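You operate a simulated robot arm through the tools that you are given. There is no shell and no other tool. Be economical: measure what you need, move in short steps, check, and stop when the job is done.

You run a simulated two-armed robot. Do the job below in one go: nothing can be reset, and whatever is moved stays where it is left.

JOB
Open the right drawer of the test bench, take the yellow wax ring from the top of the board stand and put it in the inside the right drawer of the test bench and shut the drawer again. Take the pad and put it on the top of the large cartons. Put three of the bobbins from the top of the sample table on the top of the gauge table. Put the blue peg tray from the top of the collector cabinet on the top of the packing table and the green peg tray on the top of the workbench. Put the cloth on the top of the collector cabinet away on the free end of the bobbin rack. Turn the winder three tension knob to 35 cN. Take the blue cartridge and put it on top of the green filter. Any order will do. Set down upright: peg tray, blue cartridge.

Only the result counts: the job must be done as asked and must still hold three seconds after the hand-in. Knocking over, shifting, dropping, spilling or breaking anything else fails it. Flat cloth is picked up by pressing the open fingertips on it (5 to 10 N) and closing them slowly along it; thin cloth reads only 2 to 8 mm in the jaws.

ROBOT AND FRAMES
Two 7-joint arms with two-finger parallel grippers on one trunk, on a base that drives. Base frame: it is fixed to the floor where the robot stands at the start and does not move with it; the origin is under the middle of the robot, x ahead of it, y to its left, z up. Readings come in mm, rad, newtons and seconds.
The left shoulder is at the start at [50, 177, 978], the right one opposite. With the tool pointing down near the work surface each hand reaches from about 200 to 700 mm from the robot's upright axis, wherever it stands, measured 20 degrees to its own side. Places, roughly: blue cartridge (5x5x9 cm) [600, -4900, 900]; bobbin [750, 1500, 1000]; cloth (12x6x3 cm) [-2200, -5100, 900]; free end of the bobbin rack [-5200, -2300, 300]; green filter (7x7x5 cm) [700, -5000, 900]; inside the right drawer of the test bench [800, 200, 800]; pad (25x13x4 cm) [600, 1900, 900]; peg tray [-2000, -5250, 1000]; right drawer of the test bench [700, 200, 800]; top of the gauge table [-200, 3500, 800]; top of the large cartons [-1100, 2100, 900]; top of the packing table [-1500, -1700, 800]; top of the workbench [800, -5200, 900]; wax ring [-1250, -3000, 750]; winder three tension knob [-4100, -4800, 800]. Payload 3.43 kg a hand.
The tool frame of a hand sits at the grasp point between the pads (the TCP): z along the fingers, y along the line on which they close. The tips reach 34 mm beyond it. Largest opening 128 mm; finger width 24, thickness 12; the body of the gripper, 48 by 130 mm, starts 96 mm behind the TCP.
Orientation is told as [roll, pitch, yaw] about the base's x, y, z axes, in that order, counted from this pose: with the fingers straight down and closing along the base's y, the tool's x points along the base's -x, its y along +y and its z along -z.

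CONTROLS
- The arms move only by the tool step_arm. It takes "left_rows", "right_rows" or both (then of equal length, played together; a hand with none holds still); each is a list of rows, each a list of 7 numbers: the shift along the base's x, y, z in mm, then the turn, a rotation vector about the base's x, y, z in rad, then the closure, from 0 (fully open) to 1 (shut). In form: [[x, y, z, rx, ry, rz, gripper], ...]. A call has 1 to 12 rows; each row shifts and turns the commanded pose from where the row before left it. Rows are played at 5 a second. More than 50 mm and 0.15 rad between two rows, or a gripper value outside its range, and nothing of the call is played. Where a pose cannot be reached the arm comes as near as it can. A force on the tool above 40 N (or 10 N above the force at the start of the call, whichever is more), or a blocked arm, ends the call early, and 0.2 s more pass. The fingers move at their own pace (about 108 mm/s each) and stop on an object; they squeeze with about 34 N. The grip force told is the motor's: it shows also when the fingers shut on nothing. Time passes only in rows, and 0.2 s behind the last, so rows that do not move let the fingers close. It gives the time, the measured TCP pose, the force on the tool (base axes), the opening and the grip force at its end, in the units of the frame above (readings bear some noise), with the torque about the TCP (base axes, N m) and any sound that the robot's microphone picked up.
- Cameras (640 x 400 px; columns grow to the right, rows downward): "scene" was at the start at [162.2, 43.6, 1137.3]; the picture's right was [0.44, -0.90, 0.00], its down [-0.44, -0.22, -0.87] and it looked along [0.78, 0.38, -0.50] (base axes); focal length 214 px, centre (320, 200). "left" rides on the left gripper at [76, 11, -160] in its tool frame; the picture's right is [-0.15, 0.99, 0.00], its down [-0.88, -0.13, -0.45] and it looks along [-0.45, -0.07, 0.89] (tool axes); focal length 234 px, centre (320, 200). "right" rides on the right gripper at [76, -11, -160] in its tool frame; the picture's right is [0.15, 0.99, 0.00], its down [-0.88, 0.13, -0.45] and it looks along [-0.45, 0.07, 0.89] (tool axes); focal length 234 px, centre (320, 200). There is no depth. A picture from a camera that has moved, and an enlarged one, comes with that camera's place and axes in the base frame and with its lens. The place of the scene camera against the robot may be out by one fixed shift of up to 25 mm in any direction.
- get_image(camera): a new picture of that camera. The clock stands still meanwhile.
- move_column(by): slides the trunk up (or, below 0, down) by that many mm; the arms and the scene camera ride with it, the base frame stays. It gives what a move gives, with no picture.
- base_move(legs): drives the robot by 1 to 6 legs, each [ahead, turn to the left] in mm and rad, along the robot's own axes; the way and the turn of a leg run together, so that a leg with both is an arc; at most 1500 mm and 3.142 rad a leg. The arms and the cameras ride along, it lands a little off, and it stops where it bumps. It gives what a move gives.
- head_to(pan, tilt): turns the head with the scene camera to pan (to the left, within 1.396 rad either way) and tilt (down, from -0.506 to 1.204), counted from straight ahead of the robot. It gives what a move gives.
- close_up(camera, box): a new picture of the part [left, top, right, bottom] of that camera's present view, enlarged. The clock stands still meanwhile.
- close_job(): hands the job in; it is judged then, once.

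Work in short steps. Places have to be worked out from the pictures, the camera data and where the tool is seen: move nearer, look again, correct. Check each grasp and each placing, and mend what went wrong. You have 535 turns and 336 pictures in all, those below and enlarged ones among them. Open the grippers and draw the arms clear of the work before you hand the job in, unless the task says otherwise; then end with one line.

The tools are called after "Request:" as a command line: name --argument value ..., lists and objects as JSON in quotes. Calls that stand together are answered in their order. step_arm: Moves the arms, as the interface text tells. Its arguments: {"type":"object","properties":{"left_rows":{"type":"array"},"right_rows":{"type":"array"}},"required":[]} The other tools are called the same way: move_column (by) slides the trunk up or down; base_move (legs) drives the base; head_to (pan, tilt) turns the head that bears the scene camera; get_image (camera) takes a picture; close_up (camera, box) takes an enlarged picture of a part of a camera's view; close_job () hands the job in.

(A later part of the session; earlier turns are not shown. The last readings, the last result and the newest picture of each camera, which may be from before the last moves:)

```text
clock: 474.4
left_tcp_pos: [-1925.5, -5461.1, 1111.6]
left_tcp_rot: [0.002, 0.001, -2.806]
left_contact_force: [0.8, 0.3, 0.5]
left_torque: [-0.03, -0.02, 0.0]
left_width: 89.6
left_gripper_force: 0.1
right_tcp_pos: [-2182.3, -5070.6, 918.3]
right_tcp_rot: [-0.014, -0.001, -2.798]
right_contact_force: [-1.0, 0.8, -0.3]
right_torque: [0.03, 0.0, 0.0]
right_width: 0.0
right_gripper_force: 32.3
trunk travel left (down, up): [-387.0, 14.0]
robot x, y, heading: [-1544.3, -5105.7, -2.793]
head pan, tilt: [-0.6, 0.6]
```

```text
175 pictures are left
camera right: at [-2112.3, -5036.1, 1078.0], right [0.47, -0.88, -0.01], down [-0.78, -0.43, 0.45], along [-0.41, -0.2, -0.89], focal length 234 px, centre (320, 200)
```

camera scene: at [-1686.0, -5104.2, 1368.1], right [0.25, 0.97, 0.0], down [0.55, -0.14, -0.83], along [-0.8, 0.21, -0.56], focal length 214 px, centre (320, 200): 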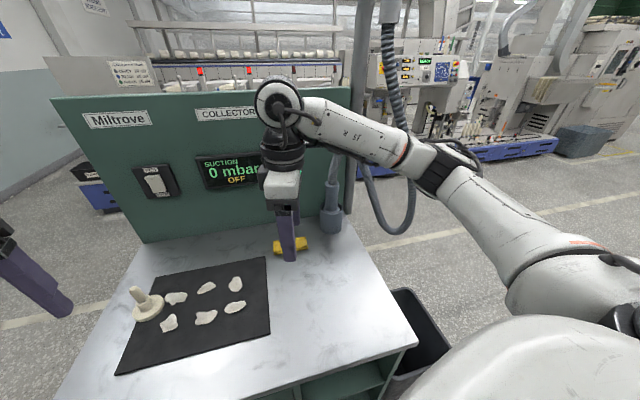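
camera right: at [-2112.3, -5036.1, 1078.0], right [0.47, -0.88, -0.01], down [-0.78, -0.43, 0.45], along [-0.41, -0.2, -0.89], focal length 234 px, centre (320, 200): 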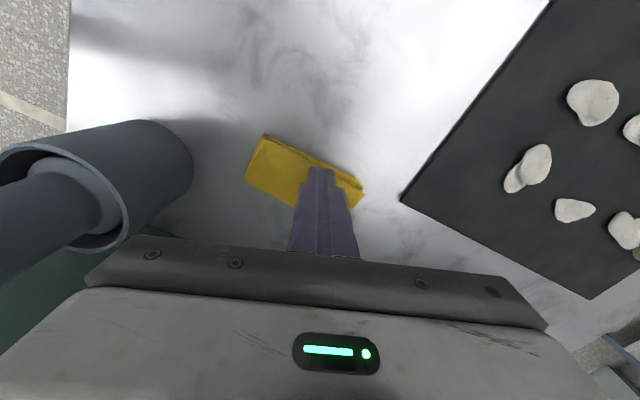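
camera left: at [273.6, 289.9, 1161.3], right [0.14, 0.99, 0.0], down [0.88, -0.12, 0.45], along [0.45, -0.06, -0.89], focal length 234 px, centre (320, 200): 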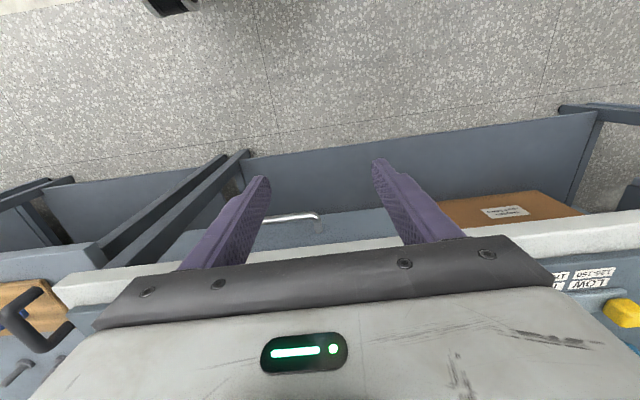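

The fingers slid over it. I retry centred on the cloth, with a steadier ~10 N press and slower closing.

Request:
step_arm --right_rows '[[0, 0, 25, 0, 0, 0, 1], [-3, 14, 0, 0, 0, 0, 0.6], [0, 0, 0, 0, 0, 0, 0.6], [0, 0, -18, 0, 0, 0, 0.6], [0, 0, -4, 0, 0, 0, 0.6], [0, 0, -3, 0, 0, 0, 0.6], [0, 0, 0, 0, 0, 0, 0.6]]'

Request:
get_image --camera "right"

```text
clock: 476.0
left_tcp_pos: [-1925.6, -5460.8, 1111.4]
left_tcp_rot: [0.002, 0.0, -2.805]
left_contact_force: [0.0, 0.2, 0.3]
left_torque: [0.01, -0.04, 0.0]
left_width: 89.5
left_gripper_force: 0.1
right_tcp_pos: [-2184.2, -5056.7, 918.3]
right_tcp_rot: [-0.013, -0.001, -2.797]
right_contact_force: [-0.2, -1.3, 0.6]
right_torque: [0.02, -0.02, 0.0]
right_width: 51.2
right_gripper_force: 0.1
trunk travel left (down, up): [-387.0, 14.0]
robot x, y, heading: [-1542.7, -5106.9, -2.794]
head pan, tilt: [-0.6, 0.6]
```

```text
174 pictures are left
camera right: at [-2115.0, -5022.6, 1077.9], right [0.47, -0.88, -0.01], down [-0.78, -0.43, 0.45], along [-0.41, -0.2, -0.89], focal length 234 px, centre (320, 200)
```

right: 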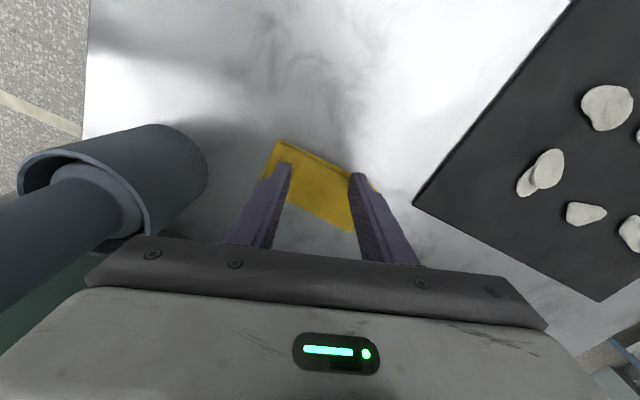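

Request:
step_arm --right_rows '[[0, 0, -2, 0, 0, 0, 0.6], [0, 0, 0, 0, 0, 0, 0.6]]'

Request:
step_arm --right_rows '[[0, 0, -2, 0, 0, 0, 0.6], [0, 0, 0, 0, 0, 0, 0.6]]'

```text
clock: 476.6
left_tcp_pos: [-1925.5, -5460.0, 1111.8]
left_tcp_rot: [0.001, 0.001, -2.804]
left_contact_force: [0.6, 0.7, 0.1]
left_torque: [0.0, -0.01, 0.03]
left_width: 89.5
left_gripper_force: 0.0
right_tcp_pos: [-2183.2, -5057.8, 918.0]
right_tcp_rot: [-0.014, -0.002, -2.797]
right_contact_force: [0.7, 1.0, 5.6]
right_torque: [-0.18, -0.05, 0.02]
right_width: 50.9
right_gripper_force: 0.1
trunk travel left (down, up): [-387.0, 14.0]
robot x, y, heading: [-1547.1, -5107.3, -2.798]
head pan, tilt: [-0.6, 0.6]
```

```text
clock: 477.2
left_tcp_pos: [-1924.3, -5461.9, 1112.5]
left_tcp_rot: [0.003, 0.0, -2.806]
left_contact_force: [0.5, 0.3, 0.2]
left_torque: [0.02, -0.03, -0.01]
left_width: 89.5
left_gripper_force: 0.1
right_tcp_pos: [-2184.8, -5057.0, 917.6]
right_tcp_rot: [-0.013, -0.004, -2.798]
right_contact_force: [3.3, 1.1, 16.3]
right_torque: [-0.5, -0.15, 0.1]
right_width: 51.0
right_gripper_force: 0.1
trunk travel left (down, up): [-387.0, 14.0]
robot x, y, heading: [-1542.2, -5108.4, -2.794]
head pan, tilt: [-0.6, 0.6]
```

Only one finger presses (torque). I tilt the hand slightly so both press, and re-check.

Request:
step_arm --right_rows '[[0, 0, 4, 0, 0, 0, 0.6], [0, 0, 0, -0.045, -0.016, 0, 0.6], [0, 0, -3, 0, 0, 0, 0.6], [0, 0, 0, 0, 0, 0, 0.6]]'

Request:
step_arm --right_rows '[[0, 0, -2, 0, 0, 0, 0.6], [0, 0, 0, 0, 0, 0, 0.6]]'

```text
clock: 478.2
left_tcp_pos: [-1925.4, -5459.5, 1112.8]
left_tcp_rot: [0.002, 0.0, -2.804]
left_contact_force: [0.0, -0.3, -0.5]
left_torque: [0.04, 0.0, 0.0]
left_width: 89.4
left_gripper_force: 0.1
right_tcp_pos: [-2183.4, -5056.5, 918.9]
right_tcp_rot: [0.032, -0.004, -2.799]
right_contact_force: [-5.3, 1.8, 18.4]
right_torque: [0.63, 0.41, 0.13]
right_width: 52.8
right_gripper_force: 1.6
trunk travel left (down, up): [-387.0, 14.0]
robot x, y, heading: [-1546.3, -5109.7, -2.804]
head pan, tilt: [-0.6, 0.6]
```

```text
clock: 478.8
left_tcp_pos: [-1924.4, -5461.0, 1113.5]
left_tcp_rot: [0.001, 0.0, -2.805]
left_contact_force: [0.6, -0.7, -0.6]
left_torque: [0.02, 0.02, -0.02]
left_width: 89.4
left_gripper_force: 0.1
right_tcp_pos: [-2183.1, -5056.3, 918.6]
right_tcp_rot: [0.032, -0.004, -2.8]
right_contact_force: [-3.8, 3.6, 23.3]
right_torque: [0.87, 0.42, 0.07]
right_width: 53.3
right_gripper_force: 1.6
trunk travel left (down, up): [-387.0, 14.0]
robot x, y, heading: [-1550.2, -5112.6, -2.799]
head pan, tilt: [-0.6, 0.6]
```

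Request:
step_arm --right_rows '[[0, 0, 3, 0.023, 0.008, 0, 0.6], [0, 0, 0, 0, 0, 0, 0.6]]'

```text
clock: 479.4
left_tcp_pos: [-1923.9, -5459.5, 1112.5]
left_tcp_rot: [0.003, 0.001, -2.803]
left_contact_force: [0.4, -0.1, -0.6]
left_torque: [0.02, -0.01, 0.02]
left_width: 89.7
left_gripper_force: 0.0
right_tcp_pos: [-2182.9, -5057.6, 918.6]
right_tcp_rot: [0.009, -0.002, -2.798]
right_contact_force: [-2.5, 0.5, 15.8]
right_torque: [0.54, 0.28, 0.06]
right_width: 51.9
right_gripper_force: 0.5
trunk travel left (down, up): [-387.0, 14.0]
robot x, y, heading: [-1548.8, -5111.5, -2.798]
head pan, tilt: [-0.6, 0.6]
```

Request:
step_arm --right_rows '[[0, 0, 0.5, 0.012, 0.004, 0, 0.6], [0, 0, 0, 0, 0, 0, 0.6]]'

```text
clock: 480.0
left_tcp_pos: [-1924.8, -5461.2, 1111.8]
left_tcp_rot: [0.0, 0.003, -2.804]
left_contact_force: [-0.3, -0.2, -0.6]
left_torque: [-0.01, -0.01, -0.01]
left_width: 89.6
left_gripper_force: 0.0
right_tcp_pos: [-2182.6, -5057.9, 917.6]
right_tcp_rot: [-0.001, 0.0, -2.797]
right_contact_force: [-1.0, -2.1, 9.9]
right_torque: [-0.25, 0.01, 0.01]
right_width: 51.6
right_gripper_force: 0.5
trunk travel left (down, up): [-387.0, 14.0]
robot x, y, heading: [-1547.9, -5108.1, -2.796]
head pan, tilt: [-0.6, 0.6]
```

Level now, 9.9 N. I close slowly.

Request:
step_arm --right_rows '[[0, 0, 0, 0, 0, 0, 0.62], [0, 0, 0, 0, 0, 0, 0.65], [0, 0, 0, 0, 0, 0, 0.68], [0, 0, 0, 0, 0, 0, 0.71], [0, 0, 0, 0, 0, 0, 0.74]]'

Request:
get_image --camera "right"

```text
clock: 481.2
left_tcp_pos: [-1925.0, -5460.1, 1113.3]
left_tcp_rot: [0.0, 0.001, -2.805]
left_contact_force: [0.2, -0.2, -1.0]
left_torque: [0.03, 0.03, 0.01]
left_width: 89.6
left_gripper_force: 0.0
right_tcp_pos: [-2183.0, -5056.7, 917.1]
right_tcp_rot: [-0.003, -0.001, -2.8]
right_contact_force: [1.1, -2.1, 5.7]
right_torque: [-0.18, -0.01, 0.04]
right_width: 34.3
right_gripper_force: 1.0
trunk travel left (down, up): [-387.0, 14.0]
robot x, y, heading: [-1549.4, -5108.7, -2.793]
head pan, tilt: [-0.6, 0.6]
```

```text
173 pictures are left
camera right: at [-2115.2, -5020.2, 1076.9], right [0.47, -0.88, 0.0], down [-0.79, -0.42, 0.45], along [-0.4, -0.21, -0.89], focal length 234 px, centre (320, 200)
```

right: 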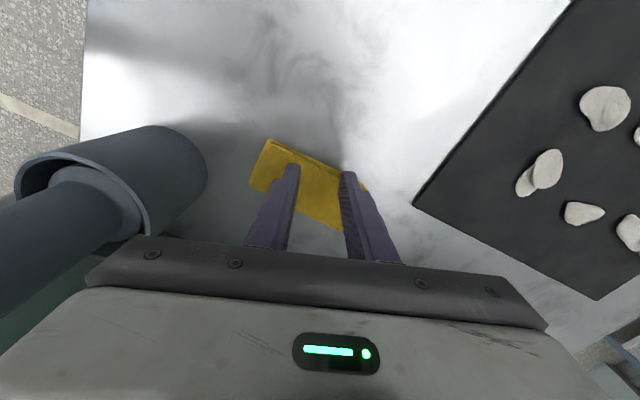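

Request:
step_arm --right_rows '[[0, 0, -1, 0, 0, 0, 0.77], [0, 0, -0.5, 0, 0, 0, 0.8], [0, 0, -0.5, 0, 0, 0, 0.83], [0, 0, -0.5, 0, 0, 0, 0.86], [0, 0, -0.5, 0, 0, 0, 0.89], [0, 0, 0, 0, 0, 0, 0.92], [0, 0, 0, 0, 0, 0, 0.95], [0, 0, 0, 0, 0, 0, 0.98], [0, 0, 0, 0, 0, 0, 1], [0, 0, 0, 0, 0, 0, 1]]'

Request:
get_image --camera "right"

```text
clock: 483.4
left_tcp_pos: [-1923.1, -5459.9, 1112.4]
left_tcp_rot: [0.0, 0.001, -2.804]
left_contact_force: [-0.3, -0.6, 0.2]
left_torque: [0.02, -0.01, 0.01]
left_width: 89.8
left_gripper_force: 0.1
right_tcp_pos: [-2183.1, -5056.5, 916.8]
right_tcp_rot: [-0.003, -0.004, -2.798]
right_contact_force: [0.8, -2.4, 22.0]
right_torque: [-0.17, 0.1, 0.08]
right_width: 0.0
right_gripper_force: 32.4
trunk travel left (down, up): [-387.0, 14.0]
robot x, y, heading: [-1545.3, -5110.1, -2.794]
head pan, tilt: [-0.6, 0.6]
```

```text
172 pictures are left
camera right: at [-2114.0, -5020.8, 1076.3], right [0.47, -0.88, 0.0], down [-0.78, -0.42, 0.46], along [-0.41, -0.21, -0.89], focal length 234 px, centre (320, 200)
```

right: 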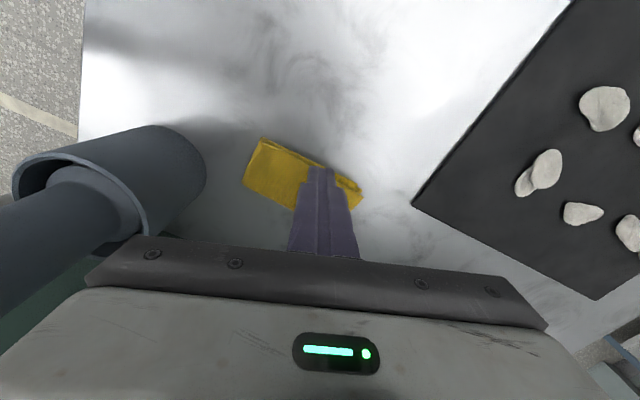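

The folded cloth behaves like a firm block; I'll straddle its 6 cm side instead. I raise the hand and turn it the other way (−1.78 rad).

Request:
step_arm --right_rows '[[0, 0, 30, 0, 0, 0, 1], [15, 0, 40, 0, 0, 0, 0.6], [20, 0, 40, 0, 0, 0, 0.3], [20, 0, 20, 0, 0, -0.148, 0.3], [20, 0, 0, 0, 0, -0.148, 0.3], [20, 0, 0, 0, 0, -0.148, 0.3], [0, 0, 0, 0, 0, -0.148, 0.3], [0, 0, 0, 0, 0, -0.148, 0.3], [0, 0, 0, 0, 0, -0.148, 0.3], [0, 0, 0, 0, 0, -0.148, 0.3], [0, 0, 0, 0, 0, -0.148, 0.3], [0, 0, 0, 0, 0, -0.148, 0.3]]'

Request:
step_arm --right_rows '[[0, 0, 0, 0, 0, -0.148, 0.3], [0, 0, 0, 0, 0, -0.148, 0.3], [0, 0, 0, 0, 0, -0.148, 0.3], [-30, 10, 0, 0, 0, 0, 0.3], [-30, 10, 0, 0, 0, 0, 0.3], [-30, 0, 0, 0, 0, 0, 0.3]]'

Request:
get_image --camera "right"

```text
clock: 486.0
left_tcp_pos: [-1925.5, -5461.5, 1112.1]
left_tcp_rot: [0.002, 0.004, -2.805]
left_contact_force: [0.0, 0.4, -0.2]
left_torque: [0.0, 0.02, 0.0]
left_width: 89.4
left_gripper_force: 0.0
right_tcp_pos: [-2088.5, -5056.4, 1045.3]
right_tcp_rot: [-0.002, -0.002, 2.151]
right_contact_force: [0.7, 0.8, -0.2]
right_torque: [0.0, 0.0, 0.02]
right_width: 89.7
right_gripper_force: 0.1
trunk travel left (down, up): [-387.0, 14.0]
robot x, y, heading: [-1545.7, -5106.8, -2.798]
head pan, tilt: [-0.6, 0.6]
```

```text
clock: 487.4
left_tcp_pos: [-1926.6, -5461.1, 1112.0]
left_tcp_rot: [0.002, 0.004, -2.805]
left_contact_force: [-0.2, 0.0, 0.1]
left_torque: [-0.02, 0.02, 0.0]
left_width: 89.5
left_gripper_force: 0.1
right_tcp_pos: [-2180.8, -5035.4, 1045.7]
right_tcp_rot: [-0.004, 0.0, 1.708]
right_contact_force: [-0.6, -1.0, 0.7]
right_torque: [0.03, -0.01, 0.0]
right_width: 89.5
right_gripper_force: 0.1
trunk travel left (down, up): [-387.0, 14.0]
robot x, y, heading: [-1546.0, -5104.8, -2.794]
head pan, tilt: [-0.6, 0.6]
```

```text
171 pictures are left
camera right: at [-2159.1, -5108.6, 1204.1], right [-0.96, -0.28, 0.0], down [-0.25, 0.85, 0.45], along [-0.13, 0.44, -0.89], focal length 234 px, centre (320, 200)
```

right: 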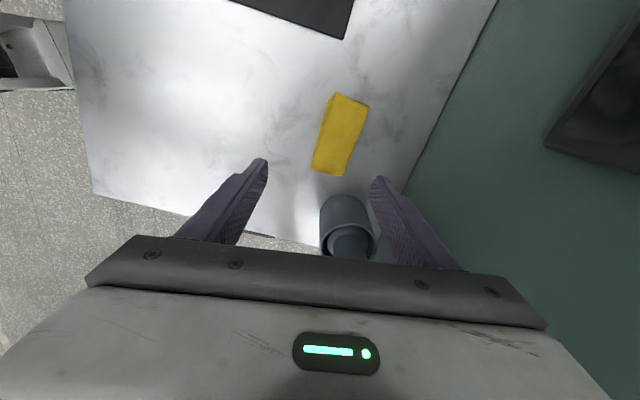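

That works. Cloth centre ≈[-2204,-5047], long side along y. I align and lower around it to the table.

Request:
step_arm --right_rows '[[-12, -6, -30, 0, 0, -0.137, 0.3], [-11, -6, -40, 0, 0, 0, 0.3], [0, 0, -30, 0, 0, 0, 0.3], [0, 0, 0, 0, 0, 0, 0.3]]'

Request:
get_image --camera "right"

```text
clock: 488.4
left_tcp_pos: [-1924.4, -5460.2, 1111.2]
left_tcp_rot: [0.001, 0.003, -2.804]
left_contact_force: [-0.4, 0.8, 0.5]
left_torque: [0.01, -0.01, -0.03]
left_width: 89.7
left_gripper_force: 0.1
right_tcp_pos: [-2203.5, -5047.7, 946.5]
right_tcp_rot: [-0.003, 0.001, 1.573]
right_contact_force: [-0.2, -0.7, 0.4]
right_torque: [0.01, 0.02, -0.01]
right_width: 89.6
right_gripper_force: 0.0
trunk travel left (down, up): [-387.0, 14.0]
robot x, y, heading: [-1542.3, -5105.7, -2.799]
head pan, tilt: [-0.6, 0.6]
```

```text
170 pictures are left
camera right: at [-2192.1, -5122.7, 1104.6], right [-0.99, -0.15, 0.0], down [-0.13, 0.88, 0.45], along [-0.07, 0.45, -0.89], focal length 234 px, centre (320, 200)
```

right: 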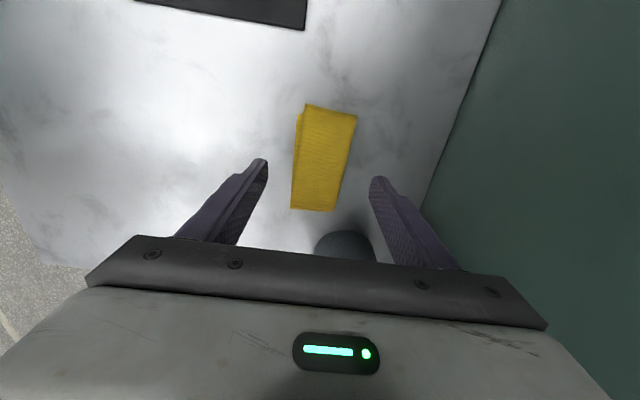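

Request:
step_arm --right_rows '[[-2, -6, -20, 0, 0, 0, 0.3], [0, 0, -10, 0, 0, 0, 0.3], [0, 0, -5, 0, 0, 0, 0.3], [0, 0, -3, 0, 0, 0, 0.3], [0, 0, -3, 0, 0, 0, 0.3], [0, 0, -3, 0, 0, 0, 0.3], [0, 0, -3, 0, 0, 0, 0.3], [0, 0, -3, 0, 0, 0, 0.3]]'

```text
clock: 490.2
left_tcp_pos: [-1926.1, -5460.4, 1112.5]
left_tcp_rot: [0.001, 0.001, -2.805]
left_contact_force: [-0.3, 0.5, -0.6]
left_torque: [0.01, 0.0, -0.01]
left_width: 89.7
left_gripper_force: 0.1
right_tcp_pos: [-2203.5, -5054.4, 894.4]
right_tcp_rot: [-0.004, -0.001, 1.572]
right_contact_force: [-1.1, -0.3, 0.6]
right_torque: [0.01, 0.01, -0.01]
right_width: 89.6
right_gripper_force: 0.1
trunk travel left (down, up): [-387.0, 14.0]
robot x, y, heading: [-1548.5, -5107.7, -2.789]
head pan, tilt: [-0.6, 0.6]
```

Tips are well below the cloth's top now. I close across it.

Request:
step_arm --right_rows '[[0, 0, -3, 0, 0, 0, 0.3], [0, 0, 0, 0, 0, 0, 0.4], [0, 0, 0, 0, 0, 0, 0.5], [0, 0, 0, 0, 0, 0, 0.6], [0, 0, 0, 0, 0, 0, 0.7], [0, 0, 0, 0, 0, 0, 0.8], [0, 0, 0, 0, 0, 0, 0.9], [0, 0, 0, 0, 0, 0, 1], [0, 0, 0, 0, 0, 0, 1]]'

Request:
get_image --camera "right"

```text
clock: 492.2
left_tcp_pos: [-1923.4, -5460.7, 1112.9]
left_tcp_rot: [0.001, 0.0, -2.805]
left_contact_force: [0.1, -0.2, -0.2]
left_torque: [0.01, 0.0, -0.01]
left_width: 89.8
left_gripper_force: 0.1
right_tcp_pos: [-2204.1, -5054.6, 893.7]
right_tcp_rot: [0.0, 0.002, 1.57]
right_contact_force: [0.6, -1.7, 19.7]
right_torque: [0.17, -0.34, -0.01]
right_width: 55.0
right_gripper_force: 33.7
trunk travel left (down, up): [-387.0, 14.0]
robot x, y, heading: [-1545.4, -5106.1, -2.795]
head pan, tilt: [-0.6, 0.6]
```

```text
169 pictures are left
camera right: at [-2191.5, -5129.8, 1053.1], right [-0.99, -0.15, 0.0], down [-0.13, 0.88, 0.45], along [-0.07, 0.45, -0.89], focal length 234 px, centre (320, 200)
```

right: 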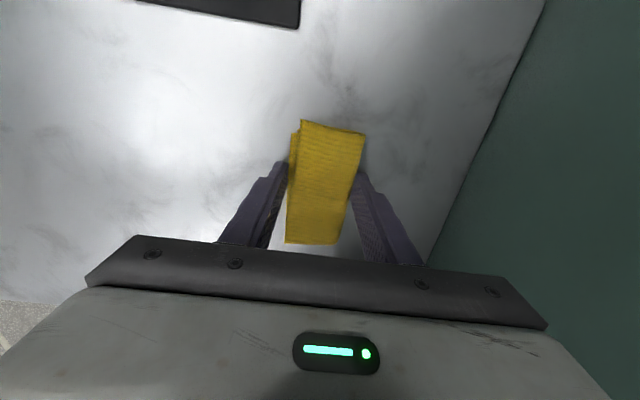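

Gripped at 55 mm. I lift and check.

Request:
step_arm --right_rows '[[0, 0, 10, 0, 0, 0, 1], [0, 0, 30, 0, 0, 0, 1], [0, 0, 40, 0, 0, 0, 1], [20, -5, 40, 0, 0, 0, 1], [30, -5, 30, 0, 0, 0, 1], [40, -5, 20, 0, 0, 0, 1]]'

Request:
get_image --camera "right"

Request:
get_image --camera "scene"

```text
clock: 493.6
left_tcp_pos: [-1924.3, -5460.9, 1112.0]
left_tcp_rot: [0.003, 0.001, -2.803]
left_contact_force: [0.5, -0.1, -0.4]
left_torque: [-0.03, 0.0, -0.01]
left_width: 89.3
left_gripper_force: 0.0
right_tcp_pos: [-2114.1, -5069.4, 1061.3]
right_tcp_rot: [-0.002, 0.0, 1.573]
right_contact_force: [-0.5, 0.1, -1.2]
right_torque: [0.01, 0.04, 0.0]
right_width: 54.9
right_gripper_force: 33.9
trunk travel left (down, up): [-387.0, 14.0]
robot x, y, heading: [-1549.3, -5113.8, -2.8]
head pan, tilt: [-0.6, 0.6]
```

```text
168 pictures are left
camera right: at [-2102.6, -5144.7, 1220.2], right [-0.99, -0.15, 0.0], down [-0.13, 0.88, 0.45], along [-0.07, 0.45, -0.89], focal length 234 px, centre (320, 200)
```

right: 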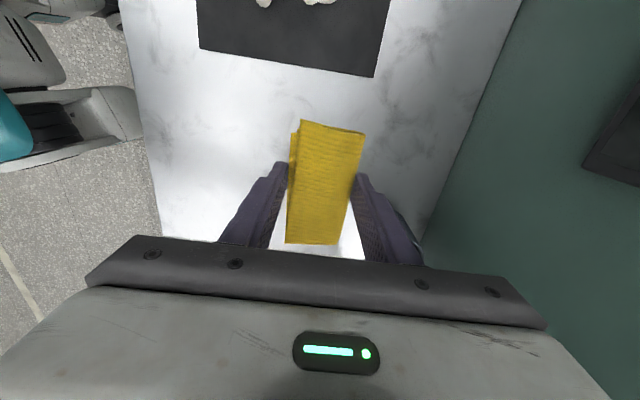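

```text
167 pictures are left
camera scene: at [-1685.9, -5105.7, 1368.1], right [0.25, 0.97, 0.0], down [0.55, -0.14, -0.83], along [-0.8, 0.21, -0.56], focal length 214 px, centre (320, 200)
```

scene: 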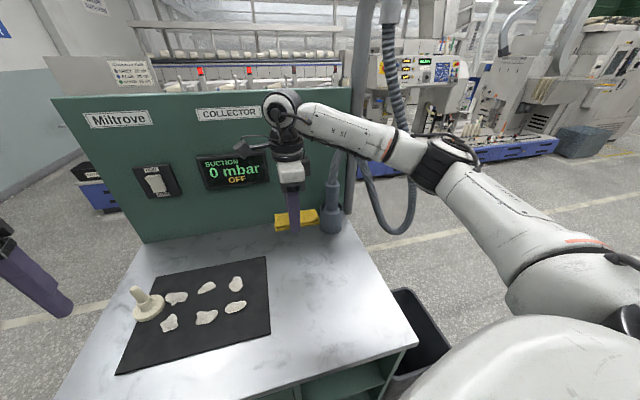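

Cloth held securely. I retract it and drive round the cabinet towards the winders.

Request:
step_arm --right_rows '[[40, 0, 20, 0, 0, 0, 1], [40, 5, 10, 0, 0, 0, 1], [40, 10, 0, 0, 0, 0, 1], [40, 20, 0, 0, 0, 0, 1], [30, 20, 0, 0, 0, 0, 1]]'

Request:
base_move --legs '[[0, -0.34], [-300, 0], [0, -1.571], [900, 0], [0, 1.571], [1200, 0]]'

Request:
head_to --pan 0 --tilt 0.25

Request:
get_image --camera "scene"

```text
clock: 494.8
left_tcp_pos: [-1925.4, -5460.5, 1111.5]
left_tcp_rot: [0.001, 0.002, -2.804]
left_contact_force: [1.1, 1.2, -0.1]
left_torque: [-0.01, 0.0, 0.02]
left_width: 89.7
left_gripper_force: 0.1
right_tcp_pos: [-1924.2, -5013.9, 1093.7]
right_tcp_rot: [-0.003, 0.0, 1.57]
right_contact_force: [0.4, 0.3, -0.1]
right_torque: [-0.01, 0.04, 0.01]
right_width: 54.6
right_gripper_force: 34.0
trunk travel left (down, up): [-387.0, 14.0]
robot x, y, heading: [-1546.0, -5106.0, -2.797]
head pan, tilt: [-0.6, 0.6]
```

```text
clock: 515.5
left_tcp_pos: [-2899.1, -4390.2, 1112.2]
left_tcp_rot: [0.003, 0.003, 3.125]
left_contact_force: [0.2, 0.1, -0.7]
left_torque: [-0.04, -0.01, -0.01]
left_width: 89.7
left_gripper_force: 0.1
right_tcp_pos: [-2744.9, -3972.8, 1093.6]
right_tcp_rot: [-0.004, -0.001, 1.219]
right_contact_force: [-0.3, 0.0, -0.6]
right_torque: [0.0, 0.03, 0.01]
right_width: 54.9
right_gripper_force: 33.7
trunk travel left (down, up): [-387.0, 14.0]
robot x, y, heading: [-2420.3, -4191.3, 3.137]
head pan, tilt: [-0.6, 0.6]
```

```text
clock: 516.5
left_tcp_pos: [-2898.7, -4390.1, 1111.6]
left_tcp_rot: [0.003, 0.001, 3.126]
left_contact_force: [0.5, -0.2, 0.1]
left_torque: [-0.03, 0.01, -0.02]
left_width: 89.6
left_gripper_force: 0.0
right_tcp_pos: [-2743.2, -3973.1, 1093.7]
right_tcp_rot: [-0.003, 0.001, 1.217]
right_contact_force: [-0.6, -0.1, -0.9]
right_torque: [-0.01, -0.03, -0.01]
right_width: 54.6
right_gripper_force: 34.0
trunk travel left (down, up): [-387.0, 14.0]
robot x, y, heading: [-2420.2, -4190.4, 3.136]
head pan, tilt: [0.0, 0.25]
```

```text
166 pictures are left
camera scene: at [-2573.5, -4186.1, 1400.2], right [0.01, 1.0, 0.0], down [0.25, 0.0, -0.97], along [-0.97, 0.01, -0.25], focal length 214 px, centre (320, 200)
```

scene: 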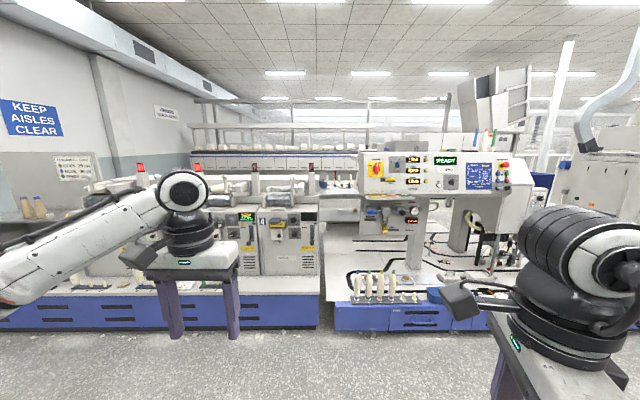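

I zoom in on the winder units.

Request:
close_up --camera "scene" --box '[80, 150, 340, 340]'

```text
2.11 times, centred on (210, 245) of scene
camera zoom: at [-2573.5, -4186.1, 1400.2], right [0.01, 1.0, 0.0], down [0.25, 0.0, -0.97], along [-0.97, 0.01, -0.25], focal length 452 px, centre (552, 105)
```

zoom: 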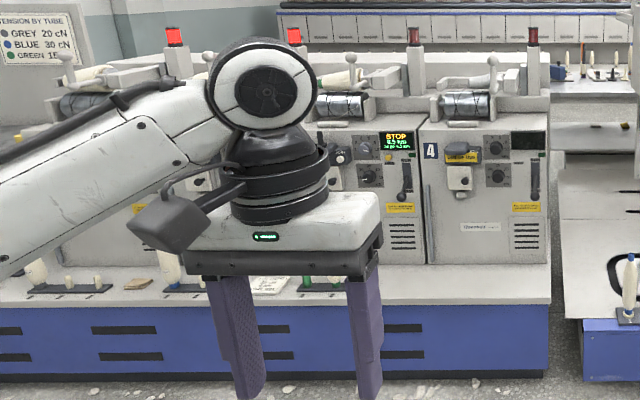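

Unit 4 is the right one; unit 3 is left of it. I drive west, then south to face unit 3.

Request:
base_move --legs '[[780, 0], [0, 1.571], [590, 0], [0, -1.571]]'

Request:
head_to --pan -0.1 --tilt 0.35

Request:
get_image --camera "scene"

```text
clock: 531.2
left_tcp_pos: [-3671.8, -4971.5, 1110.9]
left_tcp_rot: [0.001, 0.001, -3.139]
left_contact_force: [-0.4, -0.3, -0.5]
left_torque: [0.01, -0.02, -0.03]
left_width: 89.5
left_gripper_force: 0.1
right_tcp_pos: [-3523.5, -4549.7, 1092.7]
right_tcp_rot: [-0.003, 0.0, 1.237]
right_contact_force: [0.9, -0.6, -1.2]
right_torque: [0.0, 0.0, 0.04]
right_width: 54.9
right_gripper_force: 34.3
trunk travel left (down, up): [-387.0, 14.0]
robot x, y, heading: [-3199.0, -4766.2, -3.132]
head pan, tilt: [0.0, 0.25]
```

```text
clock: 531.9
left_tcp_pos: [-3671.9, -4971.4, 1111.9]
left_tcp_rot: [0.002, 0.001, -3.138]
left_contact_force: [0.5, 0.6, 0.4]
left_torque: [0.03, 0.02, 0.0]
left_width: 89.5
left_gripper_force: 0.0
right_tcp_pos: [-3524.0, -4551.2, 1092.9]
right_tcp_rot: [-0.004, 0.0, 1.236]
right_contact_force: [-0.7, 0.4, -0.2]
right_torque: [0.01, -0.01, 0.03]
right_width: 54.5
right_gripper_force: 34.2
trunk travel left (down, up): [-387.0, 14.0]
robot x, y, heading: [-3199.7, -4762.6, -3.133]
head pan, tilt: [-0.099, 0.351]
```

```text
164 pictures are left
camera scene: at [-3348.5, -4752.1, 1390.8], right [0.09, 1.0, 0.0], down [0.34, -0.03, -0.94], along [-0.94, 0.08, -0.34], focal length 214 px, centre (320, 200)
```

scene: 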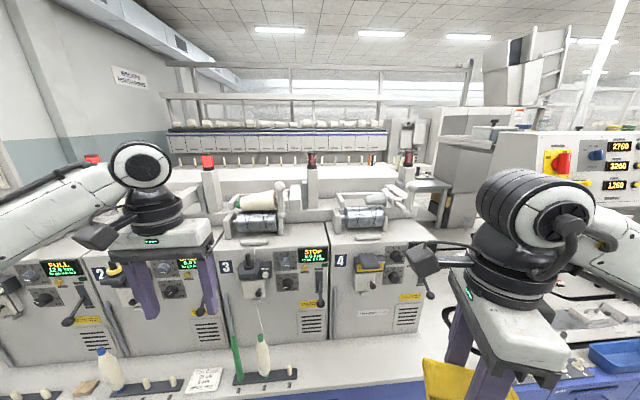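

Request:
close_up --camera "scene" --box '[210, 230, 340, 345]'

```text
3.48 times, centred on (275, 288) of scene
camera zoom: at [-3348.5, -4752.1, 1390.8], right [0.09, 1.0, 0.0], down [0.34, -0.03, -0.94], along [-0.94, 0.08, -0.34], focal length 746 px, centre (476, -104)
```

zoom: 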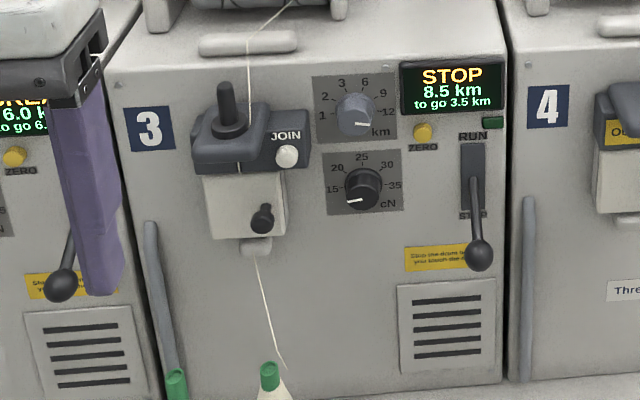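

The tension knob (black, lower) points to about 15; 35 lies ~200° clockwise. I lower the trunk and pitch the left hand forward.

Request:
move_column --by -230

Request:
step_arm --left_rows '[[0, 0, 0, 0, 0.1428, 0, 0.3], [0, 0, 0, 0, 0.1428, 0, 0.3], [0, 0, 0, 0, 0.1428, 0, 0.3], [0, 0, 0, 0, 0.1428, 0, 0.3], [0, 0, 0, 0, 0.1428, 0, 0.3], [0, 0, 0, 0, 0.1428, 0, 0.3], [0, 0, 0, 0, 0.1428, 0, 0.3], [0, 0, 0, 0, 0.1428, 0, 0.3], [0, 0, 0, 0, 0.1428, 0, 0.3], [0, 0, 0, 0, 0.1428, 0, 0.3], [0, 0, 0, 0, 0.1428, 0, 0.3]]'

Request:
get_image --camera "scene"

Request:
get_image --camera "left"

```text
clock: 534.3
left_tcp_pos: [-3671.5, -4972.3, 882.2]
left_tcp_rot: [0.001, 0.002, -3.14]
left_contact_force: [-0.7, -0.4, 0.2]
left_torque: [-0.01, 0.01, -0.05]
left_width: 89.6
left_gripper_force: 0.1
right_tcp_pos: [-3524.3, -4550.6, 863.0]
right_tcp_rot: [-0.003, 0.001, 1.238]
right_contact_force: [-0.3, 0.5, -0.1]
right_torque: [-0.03, -0.02, 0.0]
right_width: 54.8
right_gripper_force: 34.4
trunk travel left (down, up): [-157.0, 244.0]
robot x, y, heading: [-3196.4, -4764.5, -3.13]
head pan, tilt: [-0.099, 0.351]
```

```text
clock: 536.7
left_tcp_pos: [-3690.6, -4967.5, 879.3]
left_tcp_rot: [-0.871, -1.566, -2.271]
left_contact_force: [0.1, -0.3, 0.4]
left_torque: [-0.03, -0.01, 0.01]
left_width: 89.6
left_gripper_force: 0.0
left hand out of reach, approached as far as the arm can: row 8, 9
right_tcp_pos: [-3522.8, -4550.3, 864.6]
right_tcp_rot: [-0.003, 0.002, 1.238]
right_contact_force: [-1.1, 0.1, -0.3]
right_torque: [-0.01, -0.01, 0.01]
right_width: 54.6
right_gripper_force: 34.7
trunk travel left (down, up): [-157.0, 244.0]
robot x, y, heading: [-3198.0, -4763.2, -3.13]
head pan, tilt: [-0.099, 0.351]
```

```text
162 pictures are left
camera scene: at [-3348.5, -4752.1, 1160.8], right [0.09, 1.0, 0.0], down [0.34, -0.03, -0.94], along [-0.94, 0.08, -0.34], focal length 214 px, centre (320, 200)
```

scene: 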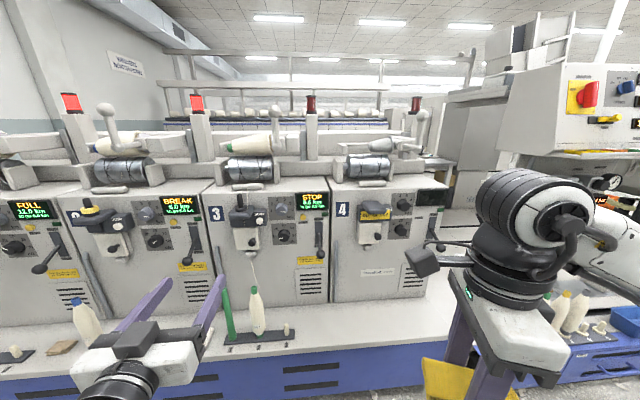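

```text
161 pictures are left
camera left: at [-3530.8, -4977.2, 803.8], right [0.0, -0.99, 0.14], down [0.45, 0.13, 0.88], along [-0.89, 0.07, 0.45], focal length 234 px, centre (320, 200)
```

left: 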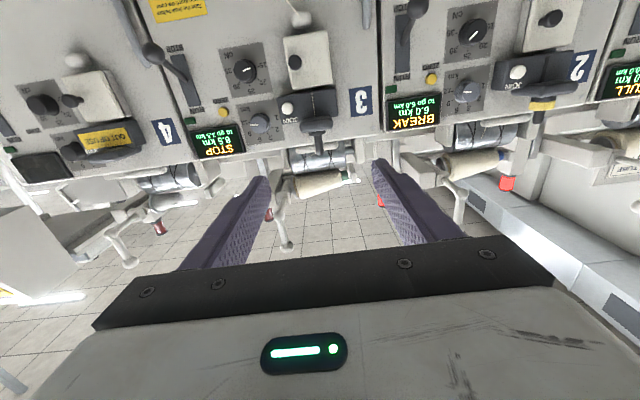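

The left camera sees the knobs; triangulated tension knob ≈[-4090,-4826,752]. I roll the left hand 90° (camera to the inner side) as the starting grip angle.

Request:
step_arm --left_rows '[[0, 0, 0, 0.1428, 0, 0, 0.5], [0, 0, 0, 0.1428, 0, 0, 0.5], [0, 0, 0, 0.1428, 0, 0, 0.5], [0, 0, 0, 0.1428, 0, 0, 0.5], [0, 0, 0, 0.1428, 0, 0, 0.5], [0, 0, 0, 0.1428, 0, 0, 0.5], [0, 0, 0, 0.1428, 0, 0, 0.5], [0, 0, 0, 0.1428, 0, 0, 0.5], [0, 0, 0, 0.1428, 0, 0, 0.5], [0, 0, 0, 0.1428, 0, 0, 0.5], [0, 0, 0, 0.1428, 0, 0, 0.5]]'

Request:
get_image --camera "scene"

Request:
get_image --camera "left"

```text
clock: 538.9
left_tcp_pos: [-3691.2, -4981.6, 878.9]
left_tcp_rot: [-1.578, -0.401, -1.585]
left_contact_force: [-0.4, 0.5, 0.9]
left_torque: [-0.02, 0.0, 0.01]
left_width: 64.2
left_gripper_force: 0.1
right_tcp_pos: [-3523.3, -4551.9, 864.5]
right_tcp_rot: [-0.004, 0.001, 1.237]
right_contact_force: [0.7, 0.3, 0.2]
right_torque: [0.0, -0.02, 0.01]
right_width: 54.6
right_gripper_force: 34.2
trunk travel left (down, up): [-157.0, 244.0]
robot x, y, heading: [-3198.9, -4760.7, -3.134]
head pan, tilt: [-0.099, 0.351]
stopped in row 10 (left hand): the arm was blocked; the commanded pose is now the measured one
```

```text
160 pictures are left
camera scene: at [-3348.5, -4752.1, 1160.8], right [0.09, 1.0, 0.0], down [0.34, -0.03, -0.94], along [-0.94, 0.08, -0.34], focal length 214 px, centre (320, 200)
```

scene: 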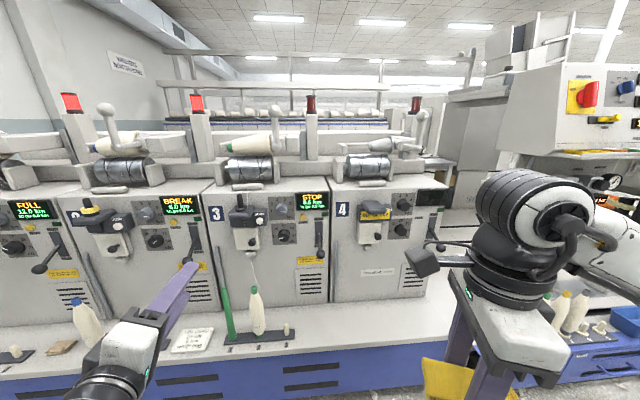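

```text
159 pictures are left
camera left: at [-3530.4, -4917.8, 837.8], right [-0.01, -0.52, -0.85], down [0.45, -0.77, 0.46], along [-0.9, -0.37, 0.24], focal length 234 px, centre (320, 200)
```

left: 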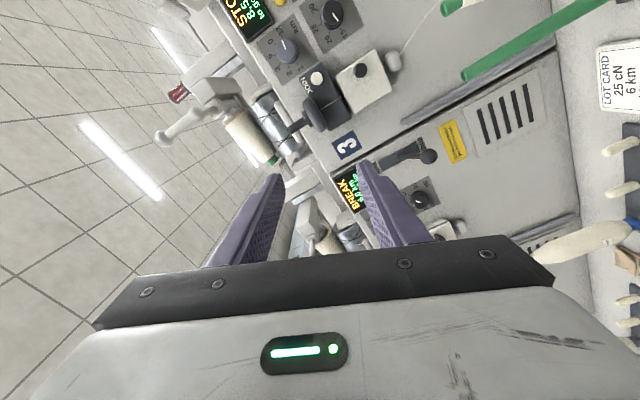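

The roll limit is ~67° from the start; enough for two ~100° twists. I tuck the right hand up and bring the left hand in line with the knob by base and trunk.

Request:
step_arm --right_rows '[[15, 0, 40, 0, 0, 0, 1], [15, 0, 40, 0, 0, 0, 1], [15, 0, 40, 0, 0, 0, 1], [15, 0, 30, 0, 0, 0, 1]]'

Request:
base_move --legs '[[0, -0.46], [310, 0], [0, 0.46]]'

Request:
move_column --by -125

Request:
get_image --camera "left"

Request:
get_image --camera "scene"

```text
clock: 539.9
left_tcp_pos: [-3690.7, -4981.5, 879.8]
left_tcp_rot: [-1.576, -0.403, -1.584]
left_contact_force: [-0.2, 0.5, 0.4]
left_torque: [-0.01, -0.02, -0.01]
left_width: 64.1
left_gripper_force: 0.1
right_tcp_pos: [-3463.3, -4550.0, 1013.8]
right_tcp_rot: [-0.005, 0.002, 1.236]
right_contact_force: [0.7, 0.1, 0.1]
right_torque: [-0.01, 0.0, -0.03]
right_width: 54.8
right_gripper_force: 33.7
trunk travel left (down, up): [-157.0, 244.0]
robot x, y, heading: [-3196.4, -4761.9, -3.128]
head pan, tilt: [-0.099, 0.351]
```

```text
clock: 544.6
left_tcp_pos: [-3973.9, -4846.7, 879.5]
left_tcp_rot: [-1.577, -0.401, -1.582]
left_contact_force: [-0.2, -0.6, -0.4]
left_torque: [-0.01, 0.01, 0.05]
left_width: 64.1
left_gripper_force: 0.0
right_tcp_pos: [-3747.4, -4413.9, 1012.5]
right_tcp_rot: [-0.003, 0.001, 1.24]
right_contact_force: [-0.5, 0.5, -0.4]
right_torque: [-0.03, 0.01, -0.01]
right_width: 55.0
right_gripper_force: 34.5
trunk travel left (down, up): [-157.0, 244.0]
robot x, y, heading: [-3478.7, -4626.8, -3.127]
head pan, tilt: [-0.099, 0.351]
```

```text
clock: 546.2
left_tcp_pos: [-3973.4, -4841.0, 768.2]
left_tcp_rot: [-1.581, -0.423, -1.582]
left_contact_force: [0.0, -0.3, 0.2]
left_torque: [0.0, 0.03, -0.01]
left_width: 64.2
left_gripper_force: 0.0
right_tcp_pos: [-3745.6, -4406.4, 895.2]
right_tcp_rot: [-0.006, 0.014, 1.238]
right_contact_force: [-0.3, 0.8, -0.7]
right_torque: [-0.01, -0.04, -0.03]
right_width: 54.6
right_gripper_force: 34.4
trunk travel left (down, up): [-32.0, 369.0]
robot x, y, heading: [-3483.2, -4627.2, -3.127]
head pan, tilt: [-0.099, 0.351]
```

```text
158 pictures are left
camera left: at [-3812.1, -4777.6, 725.0], right [-0.02, -0.54, -0.84], down [0.45, -0.76, 0.48], along [-0.89, -0.37, 0.25], focal length 234 px, centre (320, 200)
```

left: 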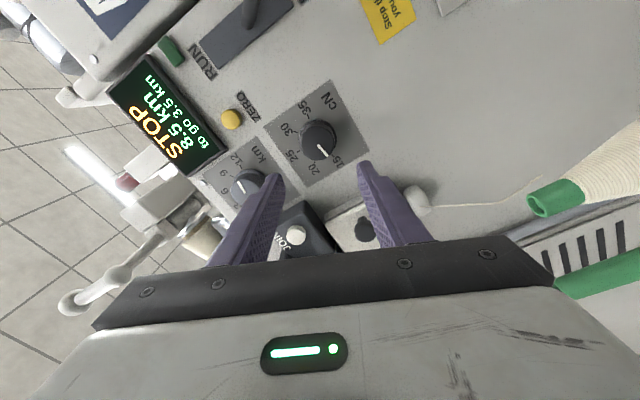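

```text
157 pictures are left
camera scene: at [-3630.0, -4605.7, 1045.7], right [0.09, 1.0, -0.01], down [0.34, -0.04, -0.94], along [-0.94, 0.08, -0.34], focal length 214 px, centre (320, 200)
```

scene: 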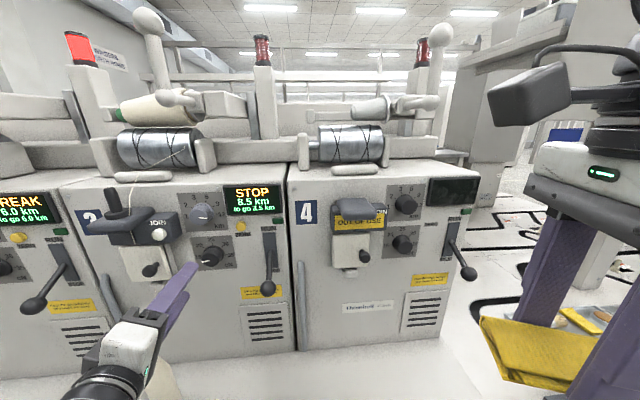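

The trunk lowered less than asked (hands −111/−117 instead of −125), so something may be touching. I raise 25 mm and look down at the left arm.

Request:
move_column --by 25

Request:
head_to --pan 0.7 --tilt 0.75

Request:
get_image --camera "scene"

```text
clock: 546.9
left_tcp_pos: [-3975.1, -4847.2, 777.6]
left_tcp_rot: [-1.574, -0.402, -1.582]
left_contact_force: [-0.2, -0.6, -0.7]
left_torque: [-0.01, -0.01, -0.01]
left_width: 64.1
left_gripper_force: 0.0
right_tcp_pos: [-3747.2, -4414.4, 911.2]
right_tcp_rot: [-0.004, -0.001, 1.239]
right_contact_force: [-0.2, 0.1, -0.3]
right_torque: [-0.04, -0.01, 0.02]
right_width: 54.8
right_gripper_force: 34.0
trunk travel left (down, up): [-57.0, 344.0]
robot x, y, heading: [-3477.9, -4627.5, -3.13]
head pan, tilt: [-0.099, 0.351]
```

```text
clock: 548.0
left_tcp_pos: [-3972.7, -4846.7, 779.8]
left_tcp_rot: [-1.575, -0.401, -1.583]
left_contact_force: [-0.3, -0.3, 0.1]
left_torque: [0.01, 0.01, 0.0]
left_width: 64.0
left_gripper_force: 0.1
right_tcp_pos: [-3747.1, -4413.3, 912.9]
right_tcp_rot: [-0.003, 0.001, 1.24]
right_contact_force: [0.5, -0.5, -1.1]
right_torque: [-0.01, 0.01, 0.0]
right_width: 54.6
right_gripper_force: 33.7
trunk travel left (down, up): [-57.0, 344.0]
robot x, y, heading: [-3481.9, -4622.8, -3.13]
head pan, tilt: [0.7, 0.75]
```

```text
156 pictures are left
camera scene: at [-3601.4, -4678.3, 1025.2], right [-0.65, 0.76, 0.0], down [0.52, 0.45, -0.73], along [-0.55, -0.48, -0.68], focal length 214 px, centre (320, 200)
```

scene: 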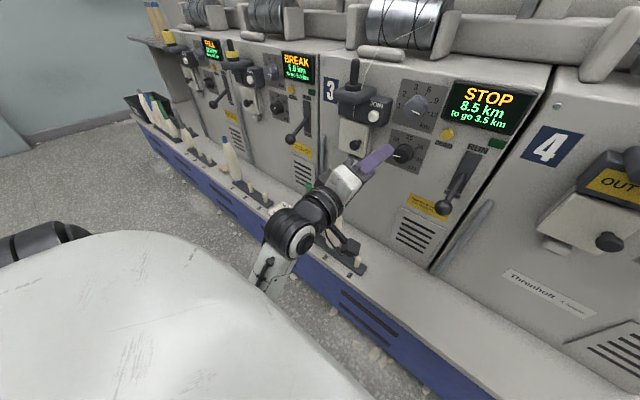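

The forearm comes up from below and likely rests at the ledge edge. I back off, raise the trunk and try lowering the hand by the arm so the forearm slopes down instead.

Request:
base_move --legs '[[-200, 0]]'

Request:
close_up --camera "scene" --box '[180, 60, 420, 260]'

Request:
move_column --by 230

Request:
step_arm --left_rows '[[0, 0, -40, 0, 0, 0, 0.5], [0, 0, -40, 0, 0, 0, 0.5], [0, 0, -40, 0, 0, 0, 0.5], [0, 0, -40, 0, 0, 0, 0.5], [0, 0, -40, 0, 0, 0, 0.5], [0, 0, -40, 0, 0, 0, 0.5]]'

Request:
get_image --camera "scene"

```text
clock: 549.6
left_tcp_pos: [-3774.1, -4843.0, 779.3]
left_tcp_rot: [-1.579, -0.402, -1.582]
left_contact_force: [-0.4, -0.2, 0.5]
left_torque: [-0.03, -0.01, -0.01]
left_width: 64.2
left_gripper_force: 0.1
right_tcp_pos: [-3546.8, -4411.7, 914.5]
right_tcp_rot: [-0.005, 0.0, 1.241]
right_contact_force: [-0.3, 0.2, 0.3]
right_torque: [0.0, 0.01, -0.03]
right_width: 54.4
right_gripper_force: 33.9
trunk travel left (down, up): [-57.0, 344.0]
robot x, y, heading: [-3280.2, -4625.2, -3.123]
head pan, tilt: [0.7, 0.75]
```

```text
2.00 times, centred on (300, 160) of scene
camera zoom: at [-3401.1, -4675.8, 1025.1], right [-0.65, 0.76, 0.0], down [0.52, 0.45, -0.73], along [-0.55, -0.48, -0.68], focal length 429 px, centre (360, 280)
```

zoom: 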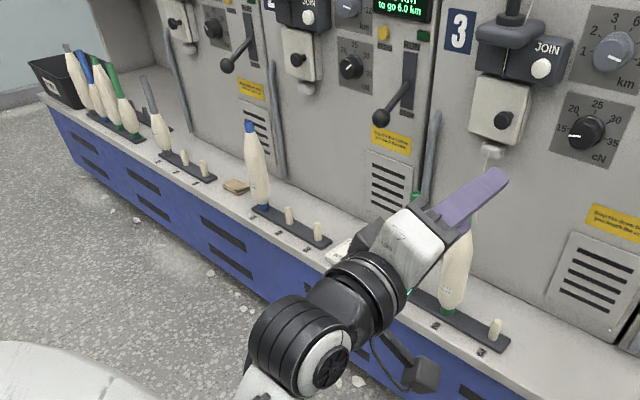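

```text
clock: 552.0
left_tcp_pos: [-3773.9, -4845.0, 1008.2]
left_tcp_rot: [-1.577, -0.4, -1.583]
left_contact_force: [-0.2, 0.2, -0.6]
left_torque: [-0.02, 0.0, 0.03]
left_width: 64.3
left_gripper_force: 0.0
right_tcp_pos: [-3547.3, -4411.1, 1142.2]
right_tcp_rot: [-0.003, 0.002, 1.239]
right_contact_force: [-0.2, 0.1, -0.1]
right_torque: [-0.02, 0.02, 0.01]
right_width: 54.4
right_gripper_force: 34.3
trunk travel left (down, up): [-287.0, 114.0]
robot x, y, heading: [-3274.6, -4622.2, -3.127]
head pan, tilt: [0.7, 0.75]
```

```text
clock: 553.4
left_tcp_pos: [-3770.8, -4844.5, 768.2]
left_tcp_rot: [-1.578, -0.399, -1.581]
left_contact_force: [-0.3, 1.1, 0.9]
left_torque: [0.0, 0.0, -0.02]
left_width: 63.9
left_gripper_force: 0.1
right_tcp_pos: [-3547.9, -4411.9, 1143.5]
right_tcp_rot: [-0.005, 0.001, 1.24]
right_contact_force: [0.1, -0.7, -0.9]
right_torque: [0.01, -0.04, -0.01]
right_width: 55.0
right_gripper_force: 34.2
trunk travel left (down, up): [-287.0, 114.0]
robot x, y, heading: [-3281.5, -4620.2, -3.123]
head pan, tilt: [0.7, 0.75]
```

```text
154 pictures are left
camera scene: at [-3401.1, -4675.9, 1255.1], right [-0.65, 0.76, 0.0], down [0.52, 0.45, -0.73], along [-0.55, -0.48, -0.68], focal length 214 px, centre (320, 200)
```

scene: 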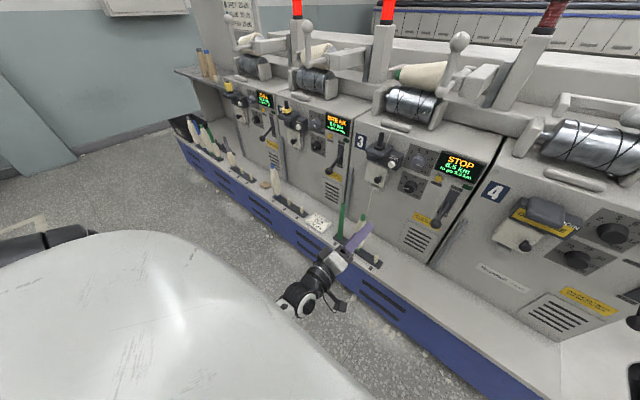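

The arm reaches z=768 with the trunk high. I check how the forearm lies now.

Request:
head_to --pan 0.25 --tilt 1.15

Request:
get_image --camera "scene"

```text
clock: 554.3
left_tcp_pos: [-3771.6, -4845.1, 769.7]
left_tcp_rot: [-1.579, -0.402, -1.582]
left_contact_force: [-1.2, 0.1, -0.9]
left_torque: [0.02, 0.02, 0.02]
left_width: 64.3
left_gripper_force: 0.1
right_tcp_pos: [-3547.1, -4411.7, 1142.3]
right_tcp_rot: [-0.004, 0.002, 1.24]
right_contact_force: [-1.3, -0.4, 0.6]
right_torque: [-0.01, -0.02, 0.04]
right_width: 54.9
right_gripper_force: 34.0
trunk travel left (down, up): [-287.0, 114.0]
robot x, y, heading: [-3281.7, -4623.8, -3.129]
head pan, tilt: [0.25, 1.15]
```

```text
153 pictures are left
camera scene: at [-3395.9, -4637.1, 1226.3], right [-0.26, 0.97, 0.0], down [0.88, 0.24, -0.41], along [-0.39, -0.11, -0.91], focal length 214 px, centre (320, 200)
```

scene: 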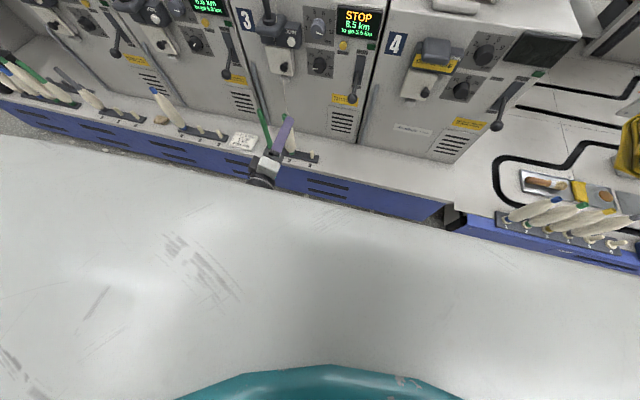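

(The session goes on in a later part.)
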